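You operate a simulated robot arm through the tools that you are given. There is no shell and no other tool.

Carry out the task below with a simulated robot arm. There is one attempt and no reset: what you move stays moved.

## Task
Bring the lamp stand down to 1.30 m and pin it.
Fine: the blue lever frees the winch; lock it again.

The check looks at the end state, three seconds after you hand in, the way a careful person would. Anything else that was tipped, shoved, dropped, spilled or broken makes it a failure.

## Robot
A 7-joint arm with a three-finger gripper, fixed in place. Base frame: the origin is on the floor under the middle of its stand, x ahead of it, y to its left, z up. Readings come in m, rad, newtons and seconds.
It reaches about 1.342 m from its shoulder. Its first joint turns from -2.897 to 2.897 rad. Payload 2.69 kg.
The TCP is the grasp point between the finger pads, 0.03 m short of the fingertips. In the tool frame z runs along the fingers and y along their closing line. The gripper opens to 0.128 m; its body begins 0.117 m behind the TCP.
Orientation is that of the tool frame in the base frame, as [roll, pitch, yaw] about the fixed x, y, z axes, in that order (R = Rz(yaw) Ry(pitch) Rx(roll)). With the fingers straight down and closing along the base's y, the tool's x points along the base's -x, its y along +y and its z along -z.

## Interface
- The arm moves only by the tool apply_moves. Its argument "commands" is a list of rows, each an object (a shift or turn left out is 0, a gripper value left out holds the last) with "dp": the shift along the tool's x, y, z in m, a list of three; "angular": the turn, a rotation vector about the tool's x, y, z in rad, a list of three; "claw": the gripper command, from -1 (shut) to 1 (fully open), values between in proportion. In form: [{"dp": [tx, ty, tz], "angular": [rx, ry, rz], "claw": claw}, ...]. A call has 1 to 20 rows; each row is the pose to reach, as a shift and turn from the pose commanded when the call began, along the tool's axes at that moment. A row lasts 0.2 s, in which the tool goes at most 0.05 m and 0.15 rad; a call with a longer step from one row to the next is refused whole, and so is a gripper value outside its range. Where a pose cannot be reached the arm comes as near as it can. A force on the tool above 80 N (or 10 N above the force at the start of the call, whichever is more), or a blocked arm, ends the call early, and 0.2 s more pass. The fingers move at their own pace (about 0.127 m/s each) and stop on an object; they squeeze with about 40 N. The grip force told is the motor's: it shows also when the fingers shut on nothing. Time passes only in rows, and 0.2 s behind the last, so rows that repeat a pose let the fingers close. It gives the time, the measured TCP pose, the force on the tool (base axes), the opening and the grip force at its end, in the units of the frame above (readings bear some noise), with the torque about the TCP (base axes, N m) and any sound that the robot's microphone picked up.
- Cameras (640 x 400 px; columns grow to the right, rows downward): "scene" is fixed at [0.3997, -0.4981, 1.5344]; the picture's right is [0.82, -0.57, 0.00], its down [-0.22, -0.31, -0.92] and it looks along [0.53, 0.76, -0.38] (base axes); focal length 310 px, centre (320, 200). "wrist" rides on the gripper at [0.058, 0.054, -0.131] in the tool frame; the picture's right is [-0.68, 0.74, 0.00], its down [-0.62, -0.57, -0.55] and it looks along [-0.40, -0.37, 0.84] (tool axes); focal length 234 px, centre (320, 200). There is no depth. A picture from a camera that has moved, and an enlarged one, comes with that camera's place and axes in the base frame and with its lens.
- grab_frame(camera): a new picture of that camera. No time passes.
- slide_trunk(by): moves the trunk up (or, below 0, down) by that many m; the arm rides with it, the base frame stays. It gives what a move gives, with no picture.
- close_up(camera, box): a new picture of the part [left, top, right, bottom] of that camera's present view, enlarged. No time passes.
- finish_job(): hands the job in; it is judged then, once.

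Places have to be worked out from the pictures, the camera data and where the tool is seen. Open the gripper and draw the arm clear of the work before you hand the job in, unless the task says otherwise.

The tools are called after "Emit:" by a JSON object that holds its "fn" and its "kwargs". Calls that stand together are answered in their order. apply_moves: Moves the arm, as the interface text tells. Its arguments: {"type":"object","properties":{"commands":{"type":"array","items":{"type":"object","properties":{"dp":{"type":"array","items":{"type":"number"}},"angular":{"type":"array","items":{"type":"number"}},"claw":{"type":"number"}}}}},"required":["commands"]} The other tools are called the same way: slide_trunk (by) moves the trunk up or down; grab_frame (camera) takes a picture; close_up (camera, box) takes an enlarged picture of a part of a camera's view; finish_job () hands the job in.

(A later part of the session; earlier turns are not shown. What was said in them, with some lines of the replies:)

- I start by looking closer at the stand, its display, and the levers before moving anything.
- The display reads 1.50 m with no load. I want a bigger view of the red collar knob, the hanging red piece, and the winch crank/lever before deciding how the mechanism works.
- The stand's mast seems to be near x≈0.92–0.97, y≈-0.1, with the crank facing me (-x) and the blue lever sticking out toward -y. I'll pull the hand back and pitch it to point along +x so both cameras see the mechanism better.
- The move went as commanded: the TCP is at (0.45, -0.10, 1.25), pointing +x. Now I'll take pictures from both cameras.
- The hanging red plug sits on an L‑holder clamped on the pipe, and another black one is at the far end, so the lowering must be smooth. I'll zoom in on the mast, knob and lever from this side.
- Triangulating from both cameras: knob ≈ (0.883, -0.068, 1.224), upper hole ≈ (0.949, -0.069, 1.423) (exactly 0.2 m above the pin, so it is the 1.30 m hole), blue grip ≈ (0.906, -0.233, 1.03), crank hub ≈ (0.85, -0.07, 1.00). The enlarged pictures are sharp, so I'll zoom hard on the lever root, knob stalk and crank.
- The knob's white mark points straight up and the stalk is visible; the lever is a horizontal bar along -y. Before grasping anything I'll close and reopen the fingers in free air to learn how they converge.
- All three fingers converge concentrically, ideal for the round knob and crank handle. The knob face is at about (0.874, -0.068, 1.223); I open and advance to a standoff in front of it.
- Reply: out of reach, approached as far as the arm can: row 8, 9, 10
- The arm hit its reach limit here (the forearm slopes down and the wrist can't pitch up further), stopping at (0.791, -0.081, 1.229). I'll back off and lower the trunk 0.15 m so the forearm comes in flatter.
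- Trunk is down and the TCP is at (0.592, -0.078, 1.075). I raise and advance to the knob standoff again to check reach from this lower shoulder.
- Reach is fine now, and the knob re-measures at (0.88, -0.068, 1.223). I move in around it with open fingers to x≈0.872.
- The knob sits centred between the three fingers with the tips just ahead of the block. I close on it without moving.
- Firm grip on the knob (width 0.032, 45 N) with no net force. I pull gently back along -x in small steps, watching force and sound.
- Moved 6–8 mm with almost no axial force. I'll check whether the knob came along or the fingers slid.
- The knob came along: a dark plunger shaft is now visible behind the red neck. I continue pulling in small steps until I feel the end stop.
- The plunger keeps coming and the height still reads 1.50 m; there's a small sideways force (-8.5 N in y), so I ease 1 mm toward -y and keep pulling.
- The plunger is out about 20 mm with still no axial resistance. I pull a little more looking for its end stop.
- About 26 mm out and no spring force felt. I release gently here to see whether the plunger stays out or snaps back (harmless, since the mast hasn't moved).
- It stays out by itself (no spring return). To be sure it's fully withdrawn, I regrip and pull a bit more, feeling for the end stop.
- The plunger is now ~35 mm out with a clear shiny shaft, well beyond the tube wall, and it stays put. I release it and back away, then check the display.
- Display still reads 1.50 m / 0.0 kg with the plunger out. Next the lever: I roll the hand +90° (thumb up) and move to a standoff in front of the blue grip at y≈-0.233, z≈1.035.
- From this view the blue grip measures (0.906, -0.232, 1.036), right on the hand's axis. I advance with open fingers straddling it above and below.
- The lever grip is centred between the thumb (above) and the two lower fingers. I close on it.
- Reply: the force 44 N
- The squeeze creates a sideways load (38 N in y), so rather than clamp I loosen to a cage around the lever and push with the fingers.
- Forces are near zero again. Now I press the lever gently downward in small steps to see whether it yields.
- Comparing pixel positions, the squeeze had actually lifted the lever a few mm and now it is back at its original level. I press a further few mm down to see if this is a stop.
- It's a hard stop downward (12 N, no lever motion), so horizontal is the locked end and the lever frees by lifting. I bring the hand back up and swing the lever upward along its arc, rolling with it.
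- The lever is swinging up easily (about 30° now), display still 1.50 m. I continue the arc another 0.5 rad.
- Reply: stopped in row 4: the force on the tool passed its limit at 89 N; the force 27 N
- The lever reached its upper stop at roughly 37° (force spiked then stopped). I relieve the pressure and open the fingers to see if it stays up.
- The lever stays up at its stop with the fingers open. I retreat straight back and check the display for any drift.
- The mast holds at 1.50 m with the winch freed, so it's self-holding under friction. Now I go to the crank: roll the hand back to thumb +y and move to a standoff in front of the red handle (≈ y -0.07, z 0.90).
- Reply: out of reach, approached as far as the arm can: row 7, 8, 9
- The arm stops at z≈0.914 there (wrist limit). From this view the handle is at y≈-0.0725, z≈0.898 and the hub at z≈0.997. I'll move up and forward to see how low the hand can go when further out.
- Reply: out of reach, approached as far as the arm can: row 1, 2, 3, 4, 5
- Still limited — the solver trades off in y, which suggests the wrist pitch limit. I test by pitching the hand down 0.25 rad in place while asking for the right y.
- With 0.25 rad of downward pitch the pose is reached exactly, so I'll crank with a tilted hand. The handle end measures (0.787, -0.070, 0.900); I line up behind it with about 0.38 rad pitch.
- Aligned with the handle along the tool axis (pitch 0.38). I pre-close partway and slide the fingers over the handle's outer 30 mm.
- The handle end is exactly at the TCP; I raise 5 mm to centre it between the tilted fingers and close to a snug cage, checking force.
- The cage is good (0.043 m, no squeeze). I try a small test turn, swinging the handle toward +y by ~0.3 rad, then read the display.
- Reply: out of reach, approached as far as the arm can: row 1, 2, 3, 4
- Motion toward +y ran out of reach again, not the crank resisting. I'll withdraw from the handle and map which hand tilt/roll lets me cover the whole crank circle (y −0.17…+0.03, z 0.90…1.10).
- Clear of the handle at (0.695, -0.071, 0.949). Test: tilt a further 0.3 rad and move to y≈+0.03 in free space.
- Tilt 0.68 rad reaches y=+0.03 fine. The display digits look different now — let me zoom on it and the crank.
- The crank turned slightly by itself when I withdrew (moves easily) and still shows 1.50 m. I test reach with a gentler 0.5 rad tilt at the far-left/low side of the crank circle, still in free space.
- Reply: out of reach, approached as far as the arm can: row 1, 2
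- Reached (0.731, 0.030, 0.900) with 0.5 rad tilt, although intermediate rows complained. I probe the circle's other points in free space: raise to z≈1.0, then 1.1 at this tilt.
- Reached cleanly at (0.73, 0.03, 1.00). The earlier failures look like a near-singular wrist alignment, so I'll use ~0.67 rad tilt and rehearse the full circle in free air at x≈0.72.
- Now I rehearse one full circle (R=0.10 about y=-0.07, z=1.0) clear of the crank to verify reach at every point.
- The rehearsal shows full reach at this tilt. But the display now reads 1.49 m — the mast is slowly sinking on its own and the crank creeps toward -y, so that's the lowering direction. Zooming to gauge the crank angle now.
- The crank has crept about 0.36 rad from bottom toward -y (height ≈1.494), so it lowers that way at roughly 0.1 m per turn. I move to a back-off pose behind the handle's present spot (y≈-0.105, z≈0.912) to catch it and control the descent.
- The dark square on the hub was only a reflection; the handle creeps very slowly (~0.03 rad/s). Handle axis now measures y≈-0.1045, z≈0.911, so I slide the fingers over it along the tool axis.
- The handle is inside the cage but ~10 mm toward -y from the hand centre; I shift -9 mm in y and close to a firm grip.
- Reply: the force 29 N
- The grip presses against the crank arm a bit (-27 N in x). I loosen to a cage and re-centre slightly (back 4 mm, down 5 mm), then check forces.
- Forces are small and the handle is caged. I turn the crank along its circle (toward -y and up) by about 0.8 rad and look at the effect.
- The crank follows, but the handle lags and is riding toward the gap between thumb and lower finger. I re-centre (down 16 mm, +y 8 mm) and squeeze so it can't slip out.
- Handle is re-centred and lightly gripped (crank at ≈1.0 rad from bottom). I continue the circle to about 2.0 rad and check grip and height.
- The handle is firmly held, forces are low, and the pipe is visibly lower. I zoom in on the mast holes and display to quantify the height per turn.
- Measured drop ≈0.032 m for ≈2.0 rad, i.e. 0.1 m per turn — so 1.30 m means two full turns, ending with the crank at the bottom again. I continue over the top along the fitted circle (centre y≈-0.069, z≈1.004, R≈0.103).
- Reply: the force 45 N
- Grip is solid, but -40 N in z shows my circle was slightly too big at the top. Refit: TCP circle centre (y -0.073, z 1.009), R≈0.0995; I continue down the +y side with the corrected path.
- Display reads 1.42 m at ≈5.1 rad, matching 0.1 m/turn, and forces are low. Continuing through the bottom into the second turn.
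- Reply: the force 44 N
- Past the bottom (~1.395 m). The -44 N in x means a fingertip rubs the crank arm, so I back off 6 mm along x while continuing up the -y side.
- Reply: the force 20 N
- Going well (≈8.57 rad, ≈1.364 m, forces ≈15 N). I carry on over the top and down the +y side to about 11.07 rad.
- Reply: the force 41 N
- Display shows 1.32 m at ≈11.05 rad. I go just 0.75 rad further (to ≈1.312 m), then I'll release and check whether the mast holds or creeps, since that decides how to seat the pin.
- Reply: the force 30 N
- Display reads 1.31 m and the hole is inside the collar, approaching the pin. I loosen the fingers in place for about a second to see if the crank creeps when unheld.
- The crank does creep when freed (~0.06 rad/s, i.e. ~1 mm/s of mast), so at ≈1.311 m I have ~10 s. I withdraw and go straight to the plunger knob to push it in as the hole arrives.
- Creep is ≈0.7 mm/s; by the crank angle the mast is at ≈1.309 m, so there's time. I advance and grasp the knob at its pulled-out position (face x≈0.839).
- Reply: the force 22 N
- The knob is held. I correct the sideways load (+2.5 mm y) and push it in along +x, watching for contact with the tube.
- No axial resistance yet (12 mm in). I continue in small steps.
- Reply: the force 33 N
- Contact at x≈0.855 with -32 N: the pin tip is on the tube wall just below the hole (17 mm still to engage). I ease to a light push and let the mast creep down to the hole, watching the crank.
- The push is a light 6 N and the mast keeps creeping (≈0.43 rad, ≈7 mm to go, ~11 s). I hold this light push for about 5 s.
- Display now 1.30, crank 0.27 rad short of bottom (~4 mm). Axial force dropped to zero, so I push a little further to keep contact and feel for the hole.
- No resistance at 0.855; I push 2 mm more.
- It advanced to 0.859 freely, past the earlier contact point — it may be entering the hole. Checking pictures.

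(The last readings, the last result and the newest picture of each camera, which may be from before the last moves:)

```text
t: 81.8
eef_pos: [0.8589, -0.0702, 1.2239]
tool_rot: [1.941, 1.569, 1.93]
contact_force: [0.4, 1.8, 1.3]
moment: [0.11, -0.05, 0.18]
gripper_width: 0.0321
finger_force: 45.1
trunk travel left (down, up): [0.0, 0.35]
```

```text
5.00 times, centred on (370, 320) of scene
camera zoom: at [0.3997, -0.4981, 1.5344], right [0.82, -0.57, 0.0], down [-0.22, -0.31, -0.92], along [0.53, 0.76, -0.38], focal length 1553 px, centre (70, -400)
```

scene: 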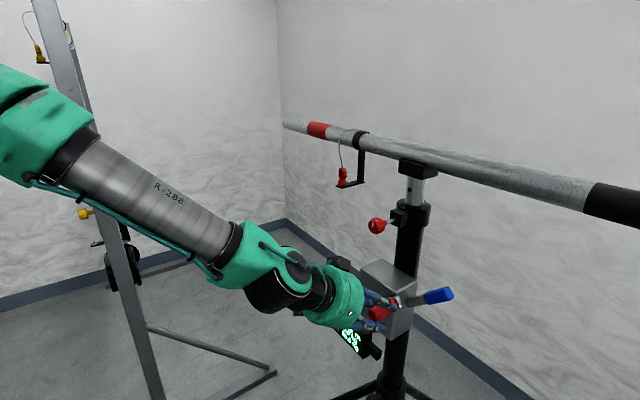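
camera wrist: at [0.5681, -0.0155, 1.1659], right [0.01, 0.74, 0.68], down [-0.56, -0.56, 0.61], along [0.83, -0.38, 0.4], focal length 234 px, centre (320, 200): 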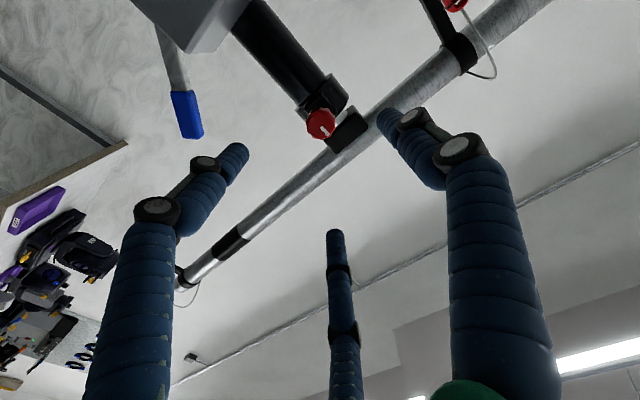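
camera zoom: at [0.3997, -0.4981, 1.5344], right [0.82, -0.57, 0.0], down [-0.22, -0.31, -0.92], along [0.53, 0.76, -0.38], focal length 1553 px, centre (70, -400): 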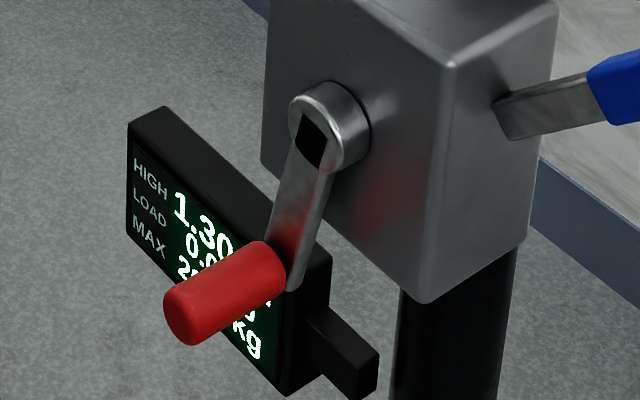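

The knob moved in with the hand and the height reads 1.30 (≈1.303 by crank angle). The tip seems to be in the hole mouth; I hold here ~2 s to let the mast settle closer to the exact hole position.

Emit:
{"fn": "apply_moves", "kwargs": {"commands": [{"dp": [0, 0, 0.0005]}, {"dp": [0, 0, 0.0005]}, {"dp": [0, 0, 0.0005]}, {"dp": [0, 0, 0.0005]}, {"dp": [0, 0, 0.0005]}, {"dp": [0, 0, 0.0005]}, {"dp": [0, 0, 0.0005]}, {"dp": [0, 0, 0.0005]}, {"dp": [0, 0, 0.0005]}, {"dp": [0, 0, 0.0005]}]}}

Emit:
{"fn": "close_up", "kwargs": {"camera": "scene", "box": [320, 280, 420, 360]}}

```text
t: 84.0
eef_pos: [0.8584, -0.069, 1.2233]
tool_rot: [1.992, 1.568, 1.98]
contact_force: [0.3, 3.1, -1.6]
moment: [0.11, 0.01, 0.16]
gripper_width: 0.032
finger_force: 44.8
trunk travel left (down, up): [0.0, 0.35]
```

```text
5.00 times, centred on (370, 320) of scene
camera zoom: at [0.3997, -0.4981, 1.5344], right [0.82, -0.57, 0.0], down [-0.22, -0.31, -0.92], along [0.53, 0.76, -0.38], focal length 1553 px, centre (70, -400)
```

zoom: 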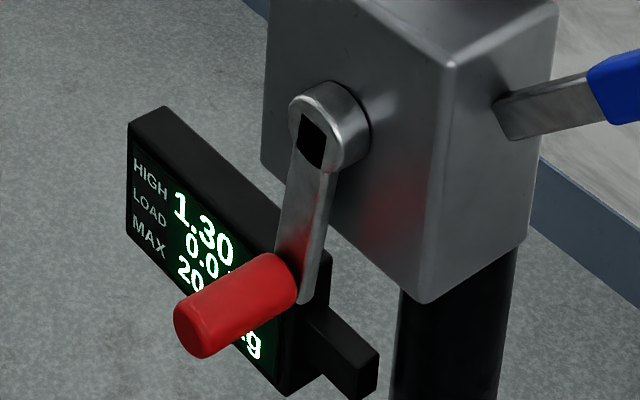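

Still creeping, about 1.7 mm to go after calibrating the crank angle against its original position. I advance gently to find wall contact so the pin will drop in as the hole aligns.

Emit:
{"fn": "apply_moves", "kwargs": {"commands": [{"dp": [0, 0, 0.0015]}, {"dp": [0, 0, 0.003]}, {"dp": [0, 0, 0.0045]}, {"dp": [0, 0, 0.0045]}]}}

```text
t: 85.0
eef_pos: [0.8632, -0.0694, 1.2231]
tool_rot: [2.324, 1.569, 2.316]
contact_force: [0.2, 5.7, -4.4]
moment: [0.13, 0.01, 0.29]
gripper_width: 0.0321
finger_force: 44.7
trunk travel left (down, up): [0.0, 0.35]
```

No resistance at 0.863 either; a little further.

Emit:
{"fn": "apply_moves", "kwargs": {"commands": [{"dp": [0, 0, 0.0015]}, {"dp": [0, 0, 0.003]}, {"dp": [0, 0, 0.003]}]}}

Emit:
{"fn": "close_up", "kwargs": {"camera": "scene", "box": [320, 280, 420, 360]}}

Emit:
{"fn": "close_up", "kwargs": {"camera": "scene", "box": [360, 190, 420, 240]}}

```text
t: 85.8
eef_pos: [0.8678, -0.0699, 1.2221]
tool_rot: [2.093, 1.569, 2.086]
contact_force: [0.7, 3.7, -5.4]
moment: [0.06, 0.08, 0.14]
gripper_width: 0.032
finger_force: 44.6
trunk travel left (down, up): [0.0, 0.35]
```

```text
5.00 times, centred on (370, 320) of scene
camera zoom: at [0.3997, -0.4981, 1.5344], right [0.82, -0.57, 0.0], down [-0.22, -0.31, -0.92], along [0.53, 0.76, -0.38], focal length 1553 px, centre (70, -400)
```

zoom: 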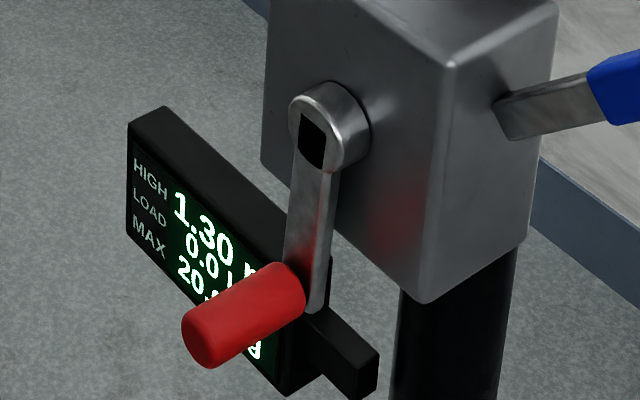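

```text
8.00 times, centred on (390, 215) of scene
camera zoom: at [0.3997, -0.4981, 1.5344], right [0.82, -0.57, 0.0], down [-0.22, -0.31, -0.92], along [0.53, 0.76, -0.38], focal length 2484 px, centre (-240, 80)
```

zoom: 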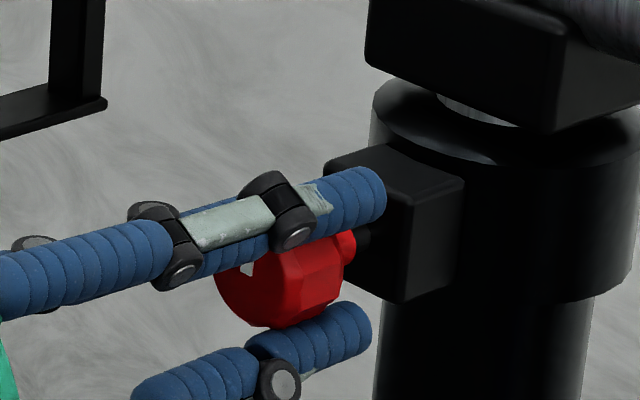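

Only ~5 mm remains to full seating and the crank is ~1 mm of travel from nominal; the pin is clearly going into the hole. I push it home to x≈0.873.

Emit:
{"fn": "apply_moves", "kwargs": {"commands": [{"dp": [0, 0, 0.002]}, {"dp": [0, 0, 0.004]}, {"dp": [0, 0, 0.006]}, {"dp": [0, 0, 0.0065]}]}}

Emit:
{"fn": "close_up", "kwargs": {"camera": "scene", "box": [320, 280, 420, 360]}}

Emit:
{"fn": "close_up", "kwargs": {"camera": "scene", "box": [360, 190, 420, 240]}}

```text
t: 86.8
eef_pos: [0.874, -0.0691, 1.222]
tool_rot: [2.07, 1.569, 2.059]
contact_force: [-0.2, -0.1, -7.2]
moment: [0.09, 0.13, -0.02]
gripper_width: 0.0319
finger_force: 45.2
trunk travel left (down, up): [0.0, 0.35]
```

```text
5.00 times, centred on (370, 320) of scene
camera zoom: at [0.3997, -0.4981, 1.5344], right [0.82, -0.57, 0.0], down [-0.22, -0.31, -0.92], along [0.53, 0.76, -0.38], focal length 1553 px, centre (70, -400)
```

zoom: 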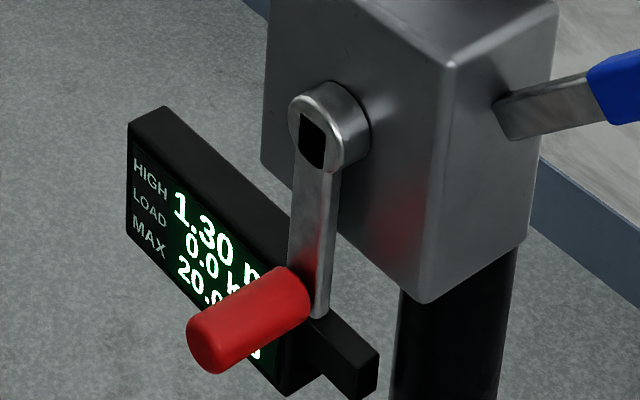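

```text
8.00 times, centred on (390, 215) of scene
camera zoom: at [0.3997, -0.4981, 1.5344], right [0.82, -0.57, 0.0], down [-0.22, -0.31, -0.92], along [0.53, 0.76, -0.38], focal length 2484 px, centre (-240, 80)
```

zoom: 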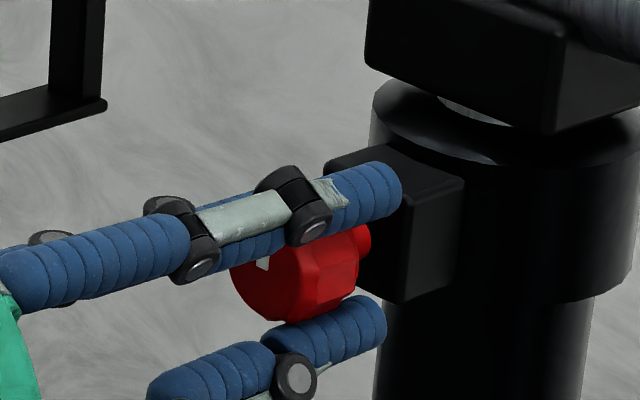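

The knob looks seated (x=0.874). I press another 2 mm to feel the stop and wait ~2 s to see if the creep has been arrested.

Emit:
{"fn": "apply_moves", "kwargs": {"commands": [{"dp": [0, 0, 0.001]}, {"dp": [0, 0, 0.002]}, {"dp": [0, 0, 0.002]}, {"dp": [0, 0, 0.002]}, {"dp": [0, 0, 0.002]}, {"dp": [0, 0, 0.002]}, {"dp": [0, 0, 0.002]}, {"dp": [0, 0, 0.002]}, {"dp": [0, 0, 0.002]}]}}

Emit:
{"fn": "close_up", "kwargs": {"camera": "scene", "box": [320, 280, 420, 360]}}

Emit:
{"fn": "close_up", "kwargs": {"camera": "scene", "box": [360, 190, 420, 240]}}

```text
t: 88.8
eef_pos: [0.8742, -0.0685, 1.2233]
tool_rot: [1.971, 1.57, 1.96]
contact_force: [-2.7, 3.8, -5.7]
moment: [0.07, 0.12, 0.19]
gripper_width: 0.0318
finger_force: 44.9
trunk travel left (down, up): [0.0, 0.35]
```

```text
5.00 times, centred on (370, 320) of scene
camera zoom: at [0.3997, -0.4981, 1.5344], right [0.82, -0.57, 0.0], down [-0.22, -0.31, -0.92], along [0.53, 0.76, -0.38], focal length 1553 px, centre (70, -400)
```

zoom: 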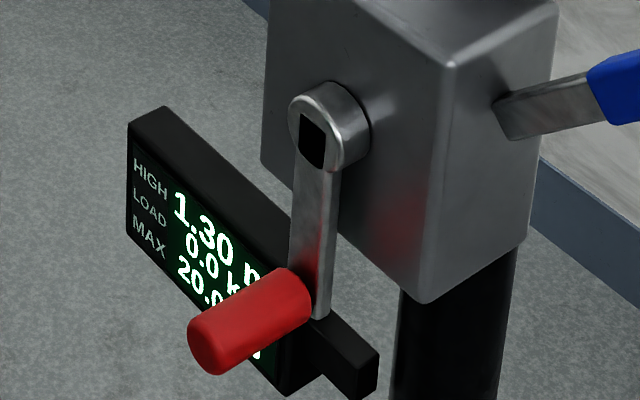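

```text
8.00 times, centred on (390, 215) of scene
camera zoom: at [0.3997, -0.4981, 1.5344], right [0.82, -0.57, 0.0], down [-0.22, -0.31, -0.92], along [0.53, 0.76, -0.38], focal length 2484 px, centre (-240, 80)
```

zoom: 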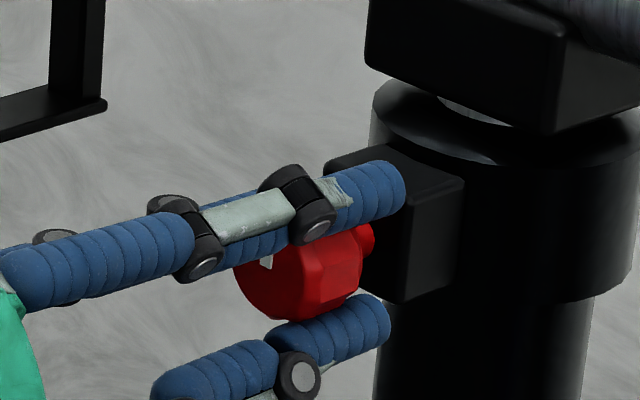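

The crank has stopped moving (creep arrested), so the pin is carrying the mast at 1.30 m. I release the knob, back off, and compare its seating with the original picture.

Emit:
{"fn": "apply_moves", "kwargs": {"commands": [{"claw": -0.3}, {"claw": 0.3}, {"claw": 1}, {"claw": 1}, {"dp": [0, 0, -0.04], "claw": 1}, {"dp": [0, 0, -0.09], "claw": 1}, {"dp": [0, 0, -0.14], "claw": 1}, {"dp": [0, 0, -0.18], "claw": 1}]}}

Emit:
{"fn": "close_up", "kwargs": {"camera": "scene", "box": [376, 205, 408, 235]}}

Emit:
{"fn": "close_up", "kwargs": {"camera": "scene", "box": [320, 280, 420, 360]}}

Emit:
{"fn": "grab_frame", "kwargs": {"camera": "scene"}}

```text
t: 90.6
eef_pos: [0.6941, -0.0716, 1.2222]
tool_rot: [2.125, 1.569, 2.114]
contact_force: [1.0, -0.2, -0.3]
moment: [-0.03, -0.01, 0.04]
gripper_width: 0.1279
finger_force: 0.1
trunk travel left (down, up): [0.0, 0.35]
```

```text
13.33 times, centred on (392, 220) of scene
camera zoom: at [0.3997, -0.4981, 1.5344], right [0.82, -0.57, 0.0], down [-0.22, -0.31, -0.92], along [0.53, 0.76, -0.38], focal length 4140 px, centre (-640, -67)
```

zoom: 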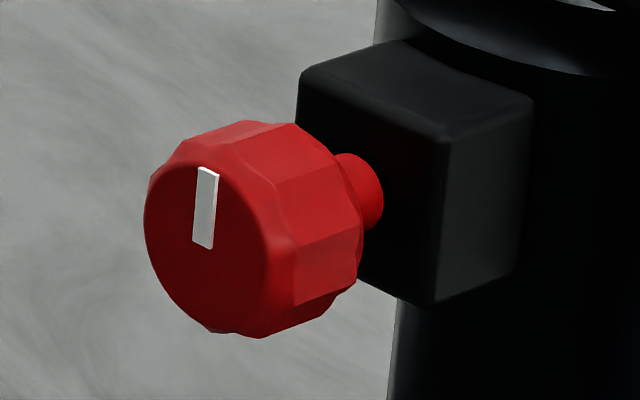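

```text
5.00 times, centred on (370, 320) of scene
camera zoom: at [0.3997, -0.4981, 1.5344], right [0.82, -0.57, 0.0], down [-0.22, -0.31, -0.92], along [0.53, 0.76, -0.38], focal length 1553 px, centre (70, -400)
```

zoom: 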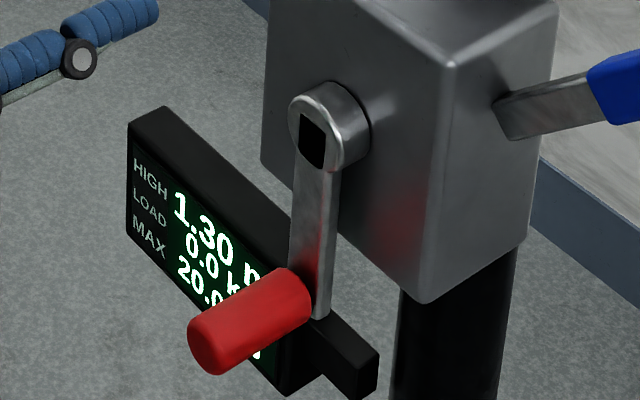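

```text
taken
```

scene: 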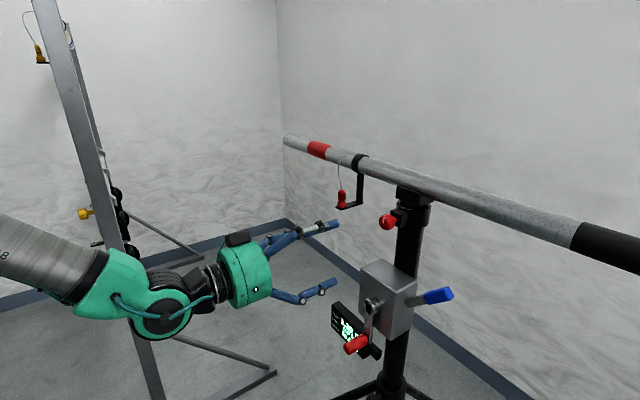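

The knob is seated exactly as in the original picture and the crank hasn't moved since: pinned at 1.30 m. Now I go back to lock the lever — roll the hand 45° (thumb above the raised lever) at a standoff in front of it.

Emit:
{"fn": "apply_moves", "kwargs": {"commands": [{"dp": [0.02, -0.0225, -0.006], "angular": [0, 0, 0.1317]}, {"dp": [0.039, -0.045, -0.012], "angular": [0, 0, 0.2633]}, {"dp": [0.059, -0.0675, -0.018], "angular": [0, 0, 0.395]}, {"dp": [0.079, -0.09, -0.024], "angular": [0, 0, 0.5267]}, {"dp": [0.098, -0.1125, -0.03], "angular": [0, 0, 0.6583]}, {"dp": [0.118, -0.137, -0.034], "angular": [0, 0, 0.79]}, {"dp": [0.118, -0.137, -0.034], "angular": [0, 0, 0.79]}]}}

Emit:
{"fn": "grab_frame", "kwargs": {"camera": "wrist"}}

Emit:
{"fn": "grab_frame", "kwargs": {"camera": "scene"}}

```text
t: 92.2
eef_pos: [0.6615, -0.2075, 1.1024]
tool_rot: [1.572, 0.778, 1.56]
contact_force: [0.5, -0.3, -0.5]
moment: [0.01, 0.0, 0.01]
gripper_width: 0.1279
finger_force: 0.3
trunk travel left (down, up): [0.0, 0.35]
```

```text
taken
camera wrist: at [0.5311, -0.126, 1.0998], right [0.0, 0.03, 1.0], down [-0.56, -0.83, 0.03], along [0.83, -0.56, 0.02], focal length 234 px, centre (320, 200)
```

wrist: 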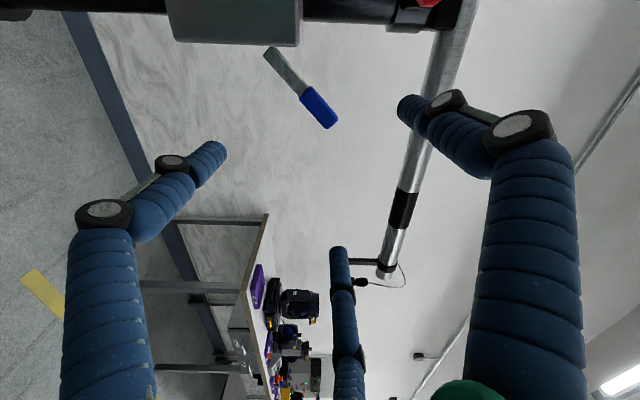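

```text
taken
```

scene: 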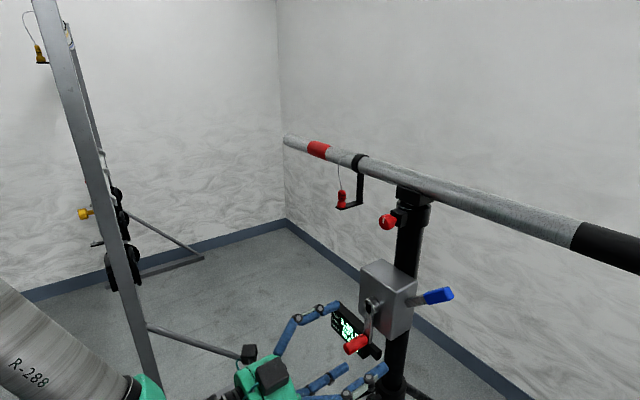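

The raised lever grip measures (0.906, -0.2095, 1.103), in line with the hand. I advance so the open fingers straddle it.

Emit:
{"fn": "apply_moves", "kwargs": {"commands": [{"dp": [0, 0, 0.045], "claw": 1}, {"dp": [0, 0, 0.09], "claw": 1}, {"dp": [0, 0, 0.135], "claw": 1}, {"dp": [0, 0, 0.175], "claw": 1}, {"dp": [0, 0, 0.21], "claw": 1}, {"dp": [0, 0, 0.24], "claw": 1}, {"dp": [0, 0, 0.24], "claw": 1}]}}

Emit:
{"fn": "grab_frame", "kwargs": {"camera": "wrist"}}

Emit:
{"fn": "close_up", "kwargs": {"camera": "scene", "box": [340, 230, 500, 350]}}

```text
t: 93.8
eef_pos: [0.9005, -0.2111, 1.105]
tool_rot: [1.573, 0.779, 1.562]
contact_force: [-0.4, 0.8, -1.0]
moment: [-0.01, -0.03, 0.01]
gripper_width: 0.1279
finger_force: 0.0
trunk travel left (down, up): [0.0, 0.35]
```

```text
taken
camera wrist: at [0.7701, -0.1289, 1.1027], right [0.0, 0.04, 1.0], down [-0.56, -0.83, 0.03], along [0.83, -0.56, 0.02], focal length 234 px, centre (320, 200)
```

wrist: 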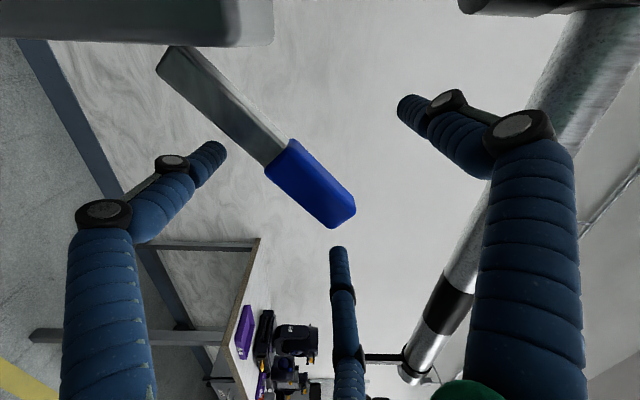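

```text
3.33 times, centred on (420, 290) of scene
camera zoom: at [0.3997, -0.4981, 1.5344], right [0.82, -0.57, 0.0], down [-0.22, -0.31, -0.92], along [0.53, 0.76, -0.38], focal length 1035 px, centre (-13, -100)
```

zoom: 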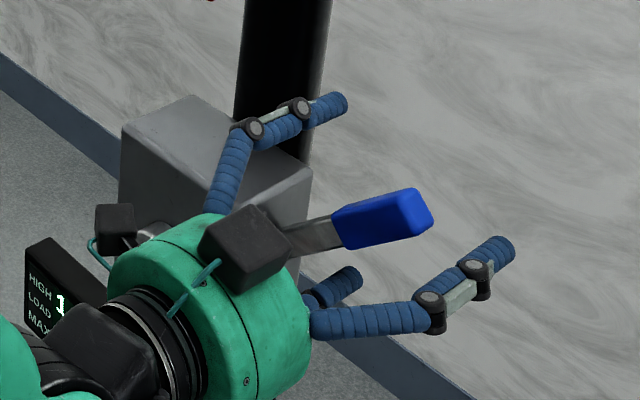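

Fingers straddle the raised lever. I close to a loose cage and swing it down along its arc to horizontal, thumb pressing from above.

Emit:
{"fn": "apply_moves", "kwargs": {"commands": [{"dp": [0, 0, 0], "claw": 0.3}, {"dp": [0, 0, 0], "claw": -0.1}, {"dp": [0, 0, 0], "claw": -0.2}, {"dp": [0.0037, -0.0113, 0], "angular": [0, 0, 0.119], "claw": -0.2}, {"dp": [0.0075, -0.0249, 0], "angular": [0, 0, 0.249], "claw": -0.2}, {"dp": [0.013, -0.0378, 0], "angular": [0, 0, 0.379], "claw": -0.2}, {"dp": [0.0202, -0.05, 0], "angular": [0, 0, 0.509], "claw": -0.2}, {"dp": [0.029, -0.061, 0], "angular": [0, 0, 0.639], "claw": -0.2}, {"dp": [0.0399, -0.0716, 0], "angular": [0, 0, 0.779], "claw": -0.2}, {"dp": [0.0399, -0.0716, 0], "angular": [0, 0, 0.779], "claw": -0.2}]}}

Emit:
{"fn": "close_up", "kwargs": {"camera": "scene", "box": [395, 280, 475, 345]}}

Emit:
{"fn": "grab_frame", "kwargs": {"camera": "wrist"}}

```text
t: 96.0
eef_pos: [0.9002, -0.2299, 1.0235]
tool_rot: [1.571, 0.001, 1.561]
contact_force: [0.3, -0.7, -1.1]
moment: [-0.02, -0.01, -0.01]
gripper_width: 0.0511
finger_force: 0.0
trunk travel left (down, up): [0.0, 0.35]
```

```text
6.15 times, centred on (435, 312) of scene
camera zoom: at [0.3997, -0.4981, 1.5344], right [0.82, -0.57, 0.0], down [-0.22, -0.31, -0.92], along [0.53, 0.76, -0.38], focal length 1911 px, centre (-388, -492)
```

zoom: 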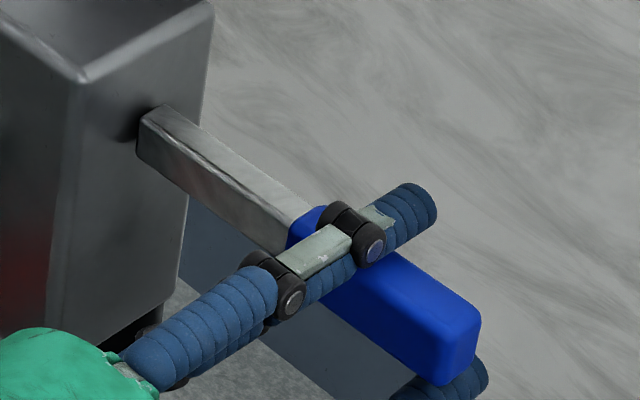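

```text
taken
camera wrist: at [0.7693, -0.17, 1.0785], right [-0.01, -0.68, 0.74], down [-0.56, -0.61, -0.57], along [0.83, -0.41, -0.37], focal length 234 px, centre (320, 200)
```

wrist: 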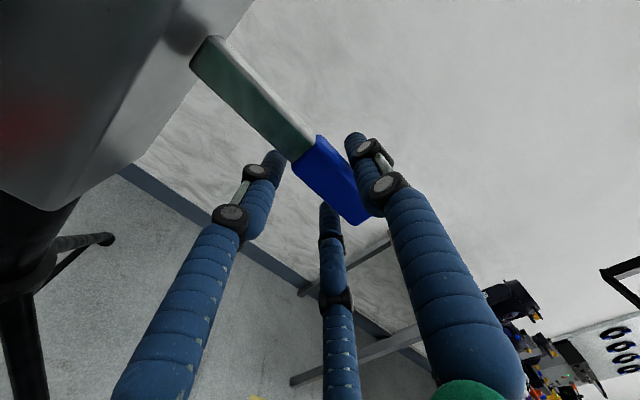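

The lever is back at horizontal (same pixel position as its original stop). I press down a further 8 mm to make sure it is fully on the stop.

Emit:
{"fn": "apply_moves", "kwargs": {"commands": [{"dp": [0, -0.004, 0]}, {"dp": [0, -0.008, 0]}, {"dp": [0, -0.01, 0]}, {"dp": [0, -0.01, 0]}]}}

Emit:
{"fn": "close_up", "kwargs": {"camera": "scene", "box": [395, 280, 475, 345]}}

```text
t: 97.0
eef_pos: [0.9008, -0.2291, 1.017]
tool_rot: [1.569, 0.001, 1.561]
contact_force: [4.2, -3.0, 15.7]
moment: [0.14, -0.11, -0.07]
gripper_width: 0.0604
finger_force: 6.7
trunk travel left (down, up): [0.0, 0.35]
```

```text
6.15 times, centred on (435, 312) of scene
camera zoom: at [0.3997, -0.4981, 1.5344], right [0.82, -0.57, 0.0], down [-0.22, -0.31, -0.92], along [0.53, 0.76, -0.38], focal length 1911 px, centre (-388, -492)
```

zoom: 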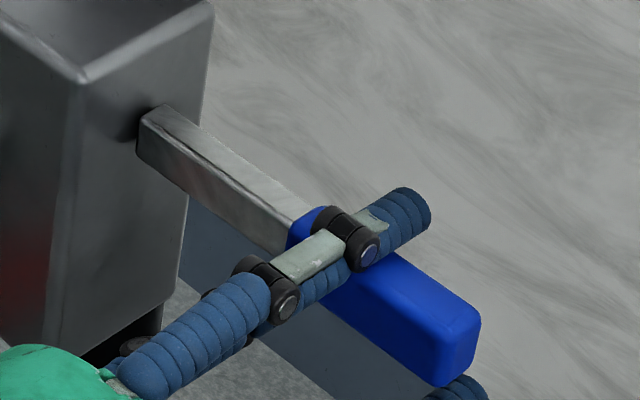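

The lever is hard against its locked stop (16 N, no motion). I open the fingers in place and retreat straight back without lifting it.

Emit:
{"fn": "apply_moves", "kwargs": {"commands": [{"dp": [0, 0.003, 0], "claw": 0.2}, {"dp": [0, 0.006, 0], "claw": 0.7}, {"dp": [0, 0.008, 0], "claw": 1}, {"dp": [0, 0.008, 0], "claw": 1}, {"dp": [0, 0.008, -0.04], "claw": 1}, {"dp": [0, 0.008, -0.09], "claw": 1}, {"dp": [0, 0.008, -0.14], "claw": 1}, {"dp": [0, 0.008, -0.19], "claw": 1}, {"dp": [0, 0.008, -0.24], "claw": 1}]}}

Emit:
{"fn": "grab_frame", "kwargs": {"camera": "scene"}}

Emit:
{"fn": "close_up", "kwargs": {"camera": "scene", "box": [325, 255, 470, 365]}}

Emit:
{"fn": "close_up", "kwargs": {"camera": "scene", "box": [320, 130, 450, 240]}}

Emit:
{"fn": "close_up", "kwargs": {"camera": "scene", "box": [395, 290, 465, 345]}}

```text
t: 99.0
eef_pos: [0.6581, -0.225, 1.0246]
tool_rot: [1.569, -0.001, 1.559]
contact_force: [1.2, 0.3, -0.1]
moment: [-0.02, -0.02, 0.0]
gripper_width: 0.128
finger_force: 0.0
trunk travel left (down, up): [0.0, 0.35]
```

```text
taken
```

scene: 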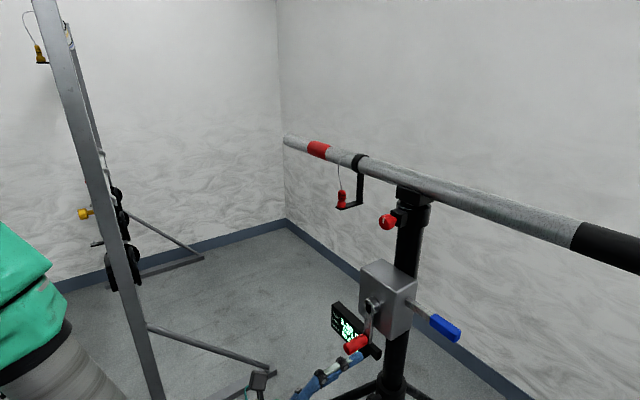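

```text
3.64 times, centred on (398, 310) of scene
camera zoom: at [0.3997, -0.4981, 1.5344], right [0.82, -0.57, 0.0], down [-0.22, -0.31, -0.92], along [0.53, 0.76, -0.38], focal length 1129 px, centre (38, -200)
```

zoom: 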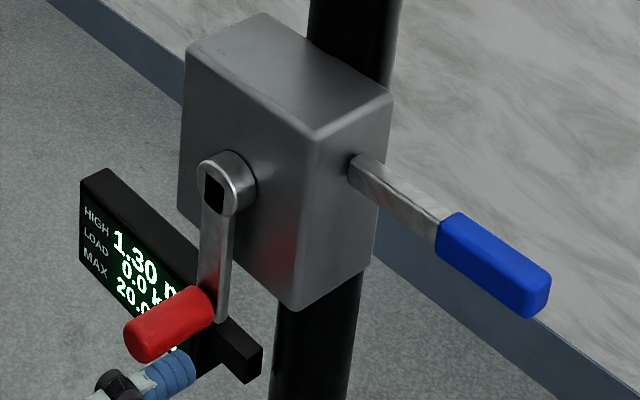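

```text
3.64 times, centred on (385, 185) of scene
camera zoom: at [0.3997, -0.4981, 1.5344], right [0.82, -0.57, 0.0], down [-0.22, -0.31, -0.92], along [0.53, 0.76, -0.38], focal length 1129 px, centre (84, 254)
```

zoom: 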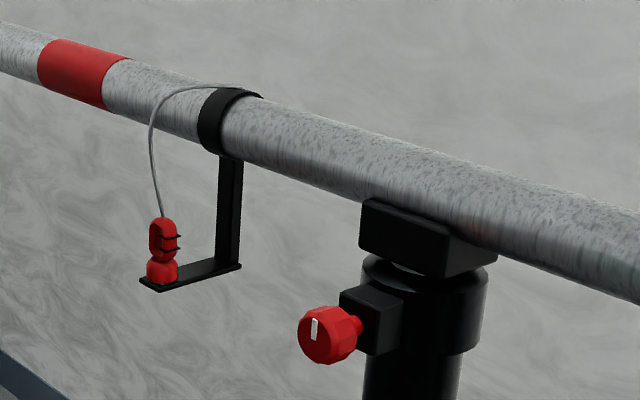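

```text
7.27 times, centred on (430, 318) of scene
camera zoom: at [0.3997, -0.4981, 1.5344], right [0.82, -0.57, 0.0], down [-0.22, -0.31, -0.92], along [0.53, 0.76, -0.38], focal length 2258 px, centre (-480, -654)
```

zoom: 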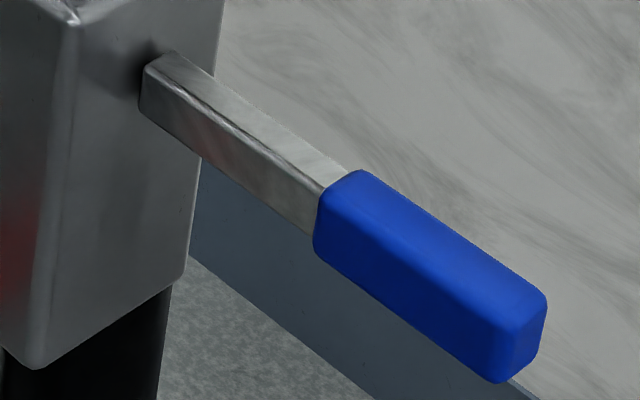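

The lever matches its original locked picture, display shows 1.30 m / 0.0 kg, the plunger is seated, and the red plug still sits on its holder. I draw the arm well clear and use the wrist camera to check the far-end plug and overall state.

Emit:
{"fn": "apply_moves", "kwargs": {"commands": [{"dp": [0, 0.012, -0.03]}, {"dp": [0, 0.024, -0.06]}, {"dp": [0, 0.036, -0.09]}, {"dp": [0, 0.048, -0.12]}, {"dp": [0, 0.06, -0.15]}, {"dp": [0, 0.07, -0.18]}, {"dp": [0, 0.07, -0.18]}]}}

Emit:
{"fn": "grab_frame", "kwargs": {"camera": "wrist"}}

Emit:
{"fn": "grab_frame", "kwargs": {"camera": "scene"}}

Emit:
{"fn": "close_up", "kwargs": {"camera": "scene", "box": [376, 205, 408, 235]}}

Emit:
{"fn": "close_up", "kwargs": {"camera": "scene", "box": [320, 280, 420, 360]}}

```text
t: 100.6
eef_pos: [0.4795, -0.2241, 1.095]
tool_rot: [1.571, 0.0, 1.56]
contact_force: [0.1, -0.4, -0.6]
moment: [-0.02, -0.01, 0.01]
gripper_width: 0.1279
finger_force: 0.1
trunk travel left (down, up): [0.0, 0.35]
```

```text
taken
camera wrist: at [0.3494, -0.1634, 1.1491], right [-0.01, -0.68, 0.74], down [-0.55, -0.61, -0.57], along [0.83, -0.41, -0.37], focal length 234 px, centre (320, 200)
```

wrist: 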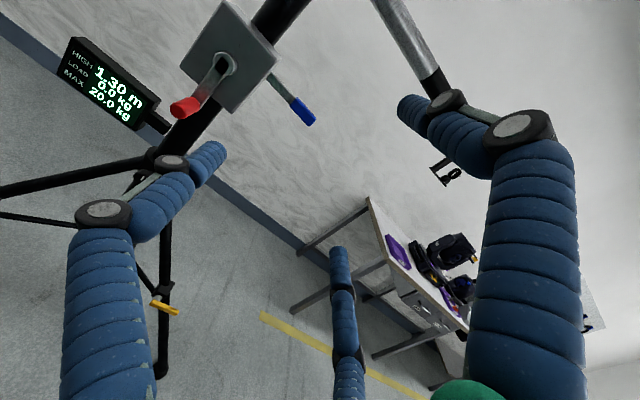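

```text
taken
```

scene: 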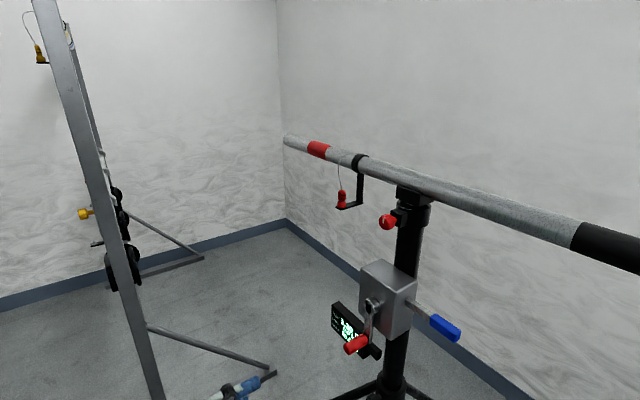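

```text
13.33 times, centred on (392, 220) of scene
camera zoom: at [0.3997, -0.4981, 1.5344], right [0.82, -0.57, 0.0], down [-0.22, -0.31, -0.92], along [0.53, 0.76, -0.38], focal length 4140 px, centre (-640, -67)
```

zoom: 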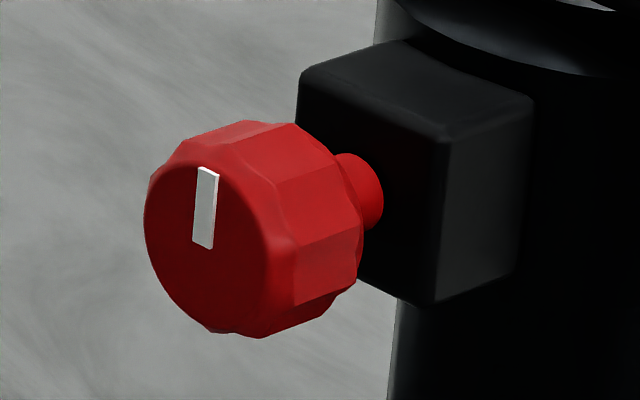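

```text
5.00 times, centred on (370, 320) of scene
camera zoom: at [0.3997, -0.4981, 1.5344], right [0.82, -0.57, 0.0], down [-0.22, -0.31, -0.92], along [0.53, 0.76, -0.38], focal length 1553 px, centre (70, -400)
```

zoom: 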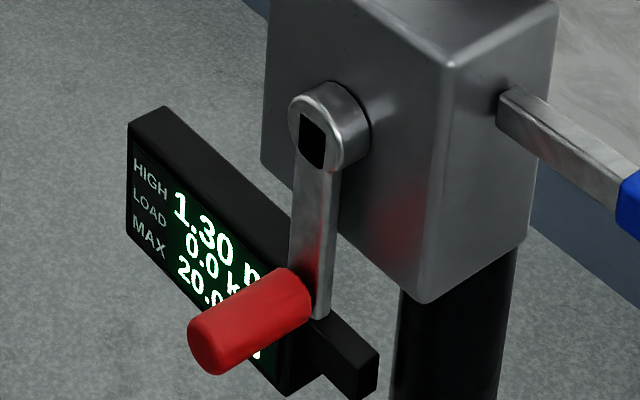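

Everything is stable: 1.30 m, crank unmoved, knob seated, lever down. One last look at the far-end black plug before handing in.

Emit:
{"fn": "close_up", "kwargs": {"camera": "wrist", "box": [410, 130, 490, 200]}}

Emit:
{"fn": "close_up", "kwargs": {"camera": "scene", "box": [320, 150, 380, 220]}}

```text
5.71 times, centred on (450, 165) of wrist
camera zoom: at [0.3494, -0.1634, 1.1491], right [-0.01, -0.68, 0.74], down [-0.55, -0.61, -0.57], along [0.83, -0.41, -0.37], focal length 1338 px, centre (-423, 400)
```

zoom: 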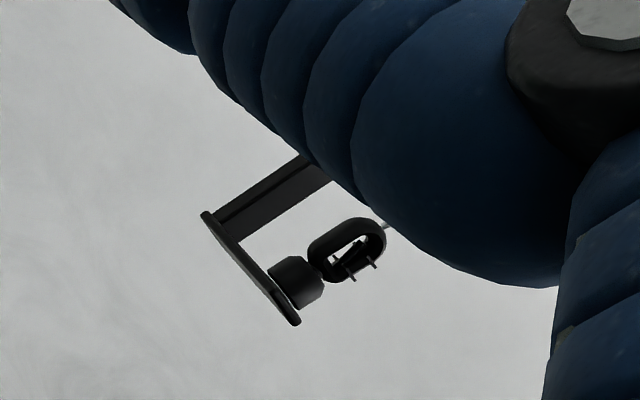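

```text
5.71 times, centred on (350, 185) of scene
camera zoom: at [0.3997, -0.4981, 1.5344], right [0.82, -0.57, 0.0], down [-0.22, -0.31, -0.92], along [0.53, 0.76, -0.38], focal length 1774 px, centre (149, 286)
```

zoom: 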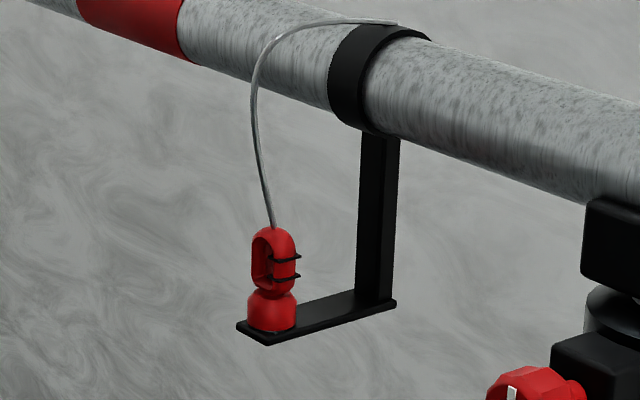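

Both plugs are still on their holders. The stand is pinned at 1.30 m, the lever is back in its locked position, and the gripper is open and clear, so I hand the job in.

Emit:
{"fn": "finish_job", "kwargs": {}}

```text
The job is handed in.
```

The lamp stand is down at 1.30 m and pinned, and the winch is locked again. I have handed the job in, but the check gave no result back.

- **Height:** the display reads 1.30 m, and the crank has not moved since the pin went in.
- **Pin:** the red plunger is in the 1.30 m hole, pushed in as far as it was at the start.
- **Winch lever:** the blue lever is back down against its stop, where it started.
- **Nothing disturbed:** both plugs are still on their holders on the pipe. Nothing was dropped or knocked over in the last pictures.

With the lever up, the mast sinks on its own at just under 1 mm a second. I cranked it to about 1.31 m, let it sink the last centimetre, and pushed the pin in as the hole lined up.

The gripper is open and the arm is clear of the stand. The trunk is still at its lowest position, 0.15 m below where it started.
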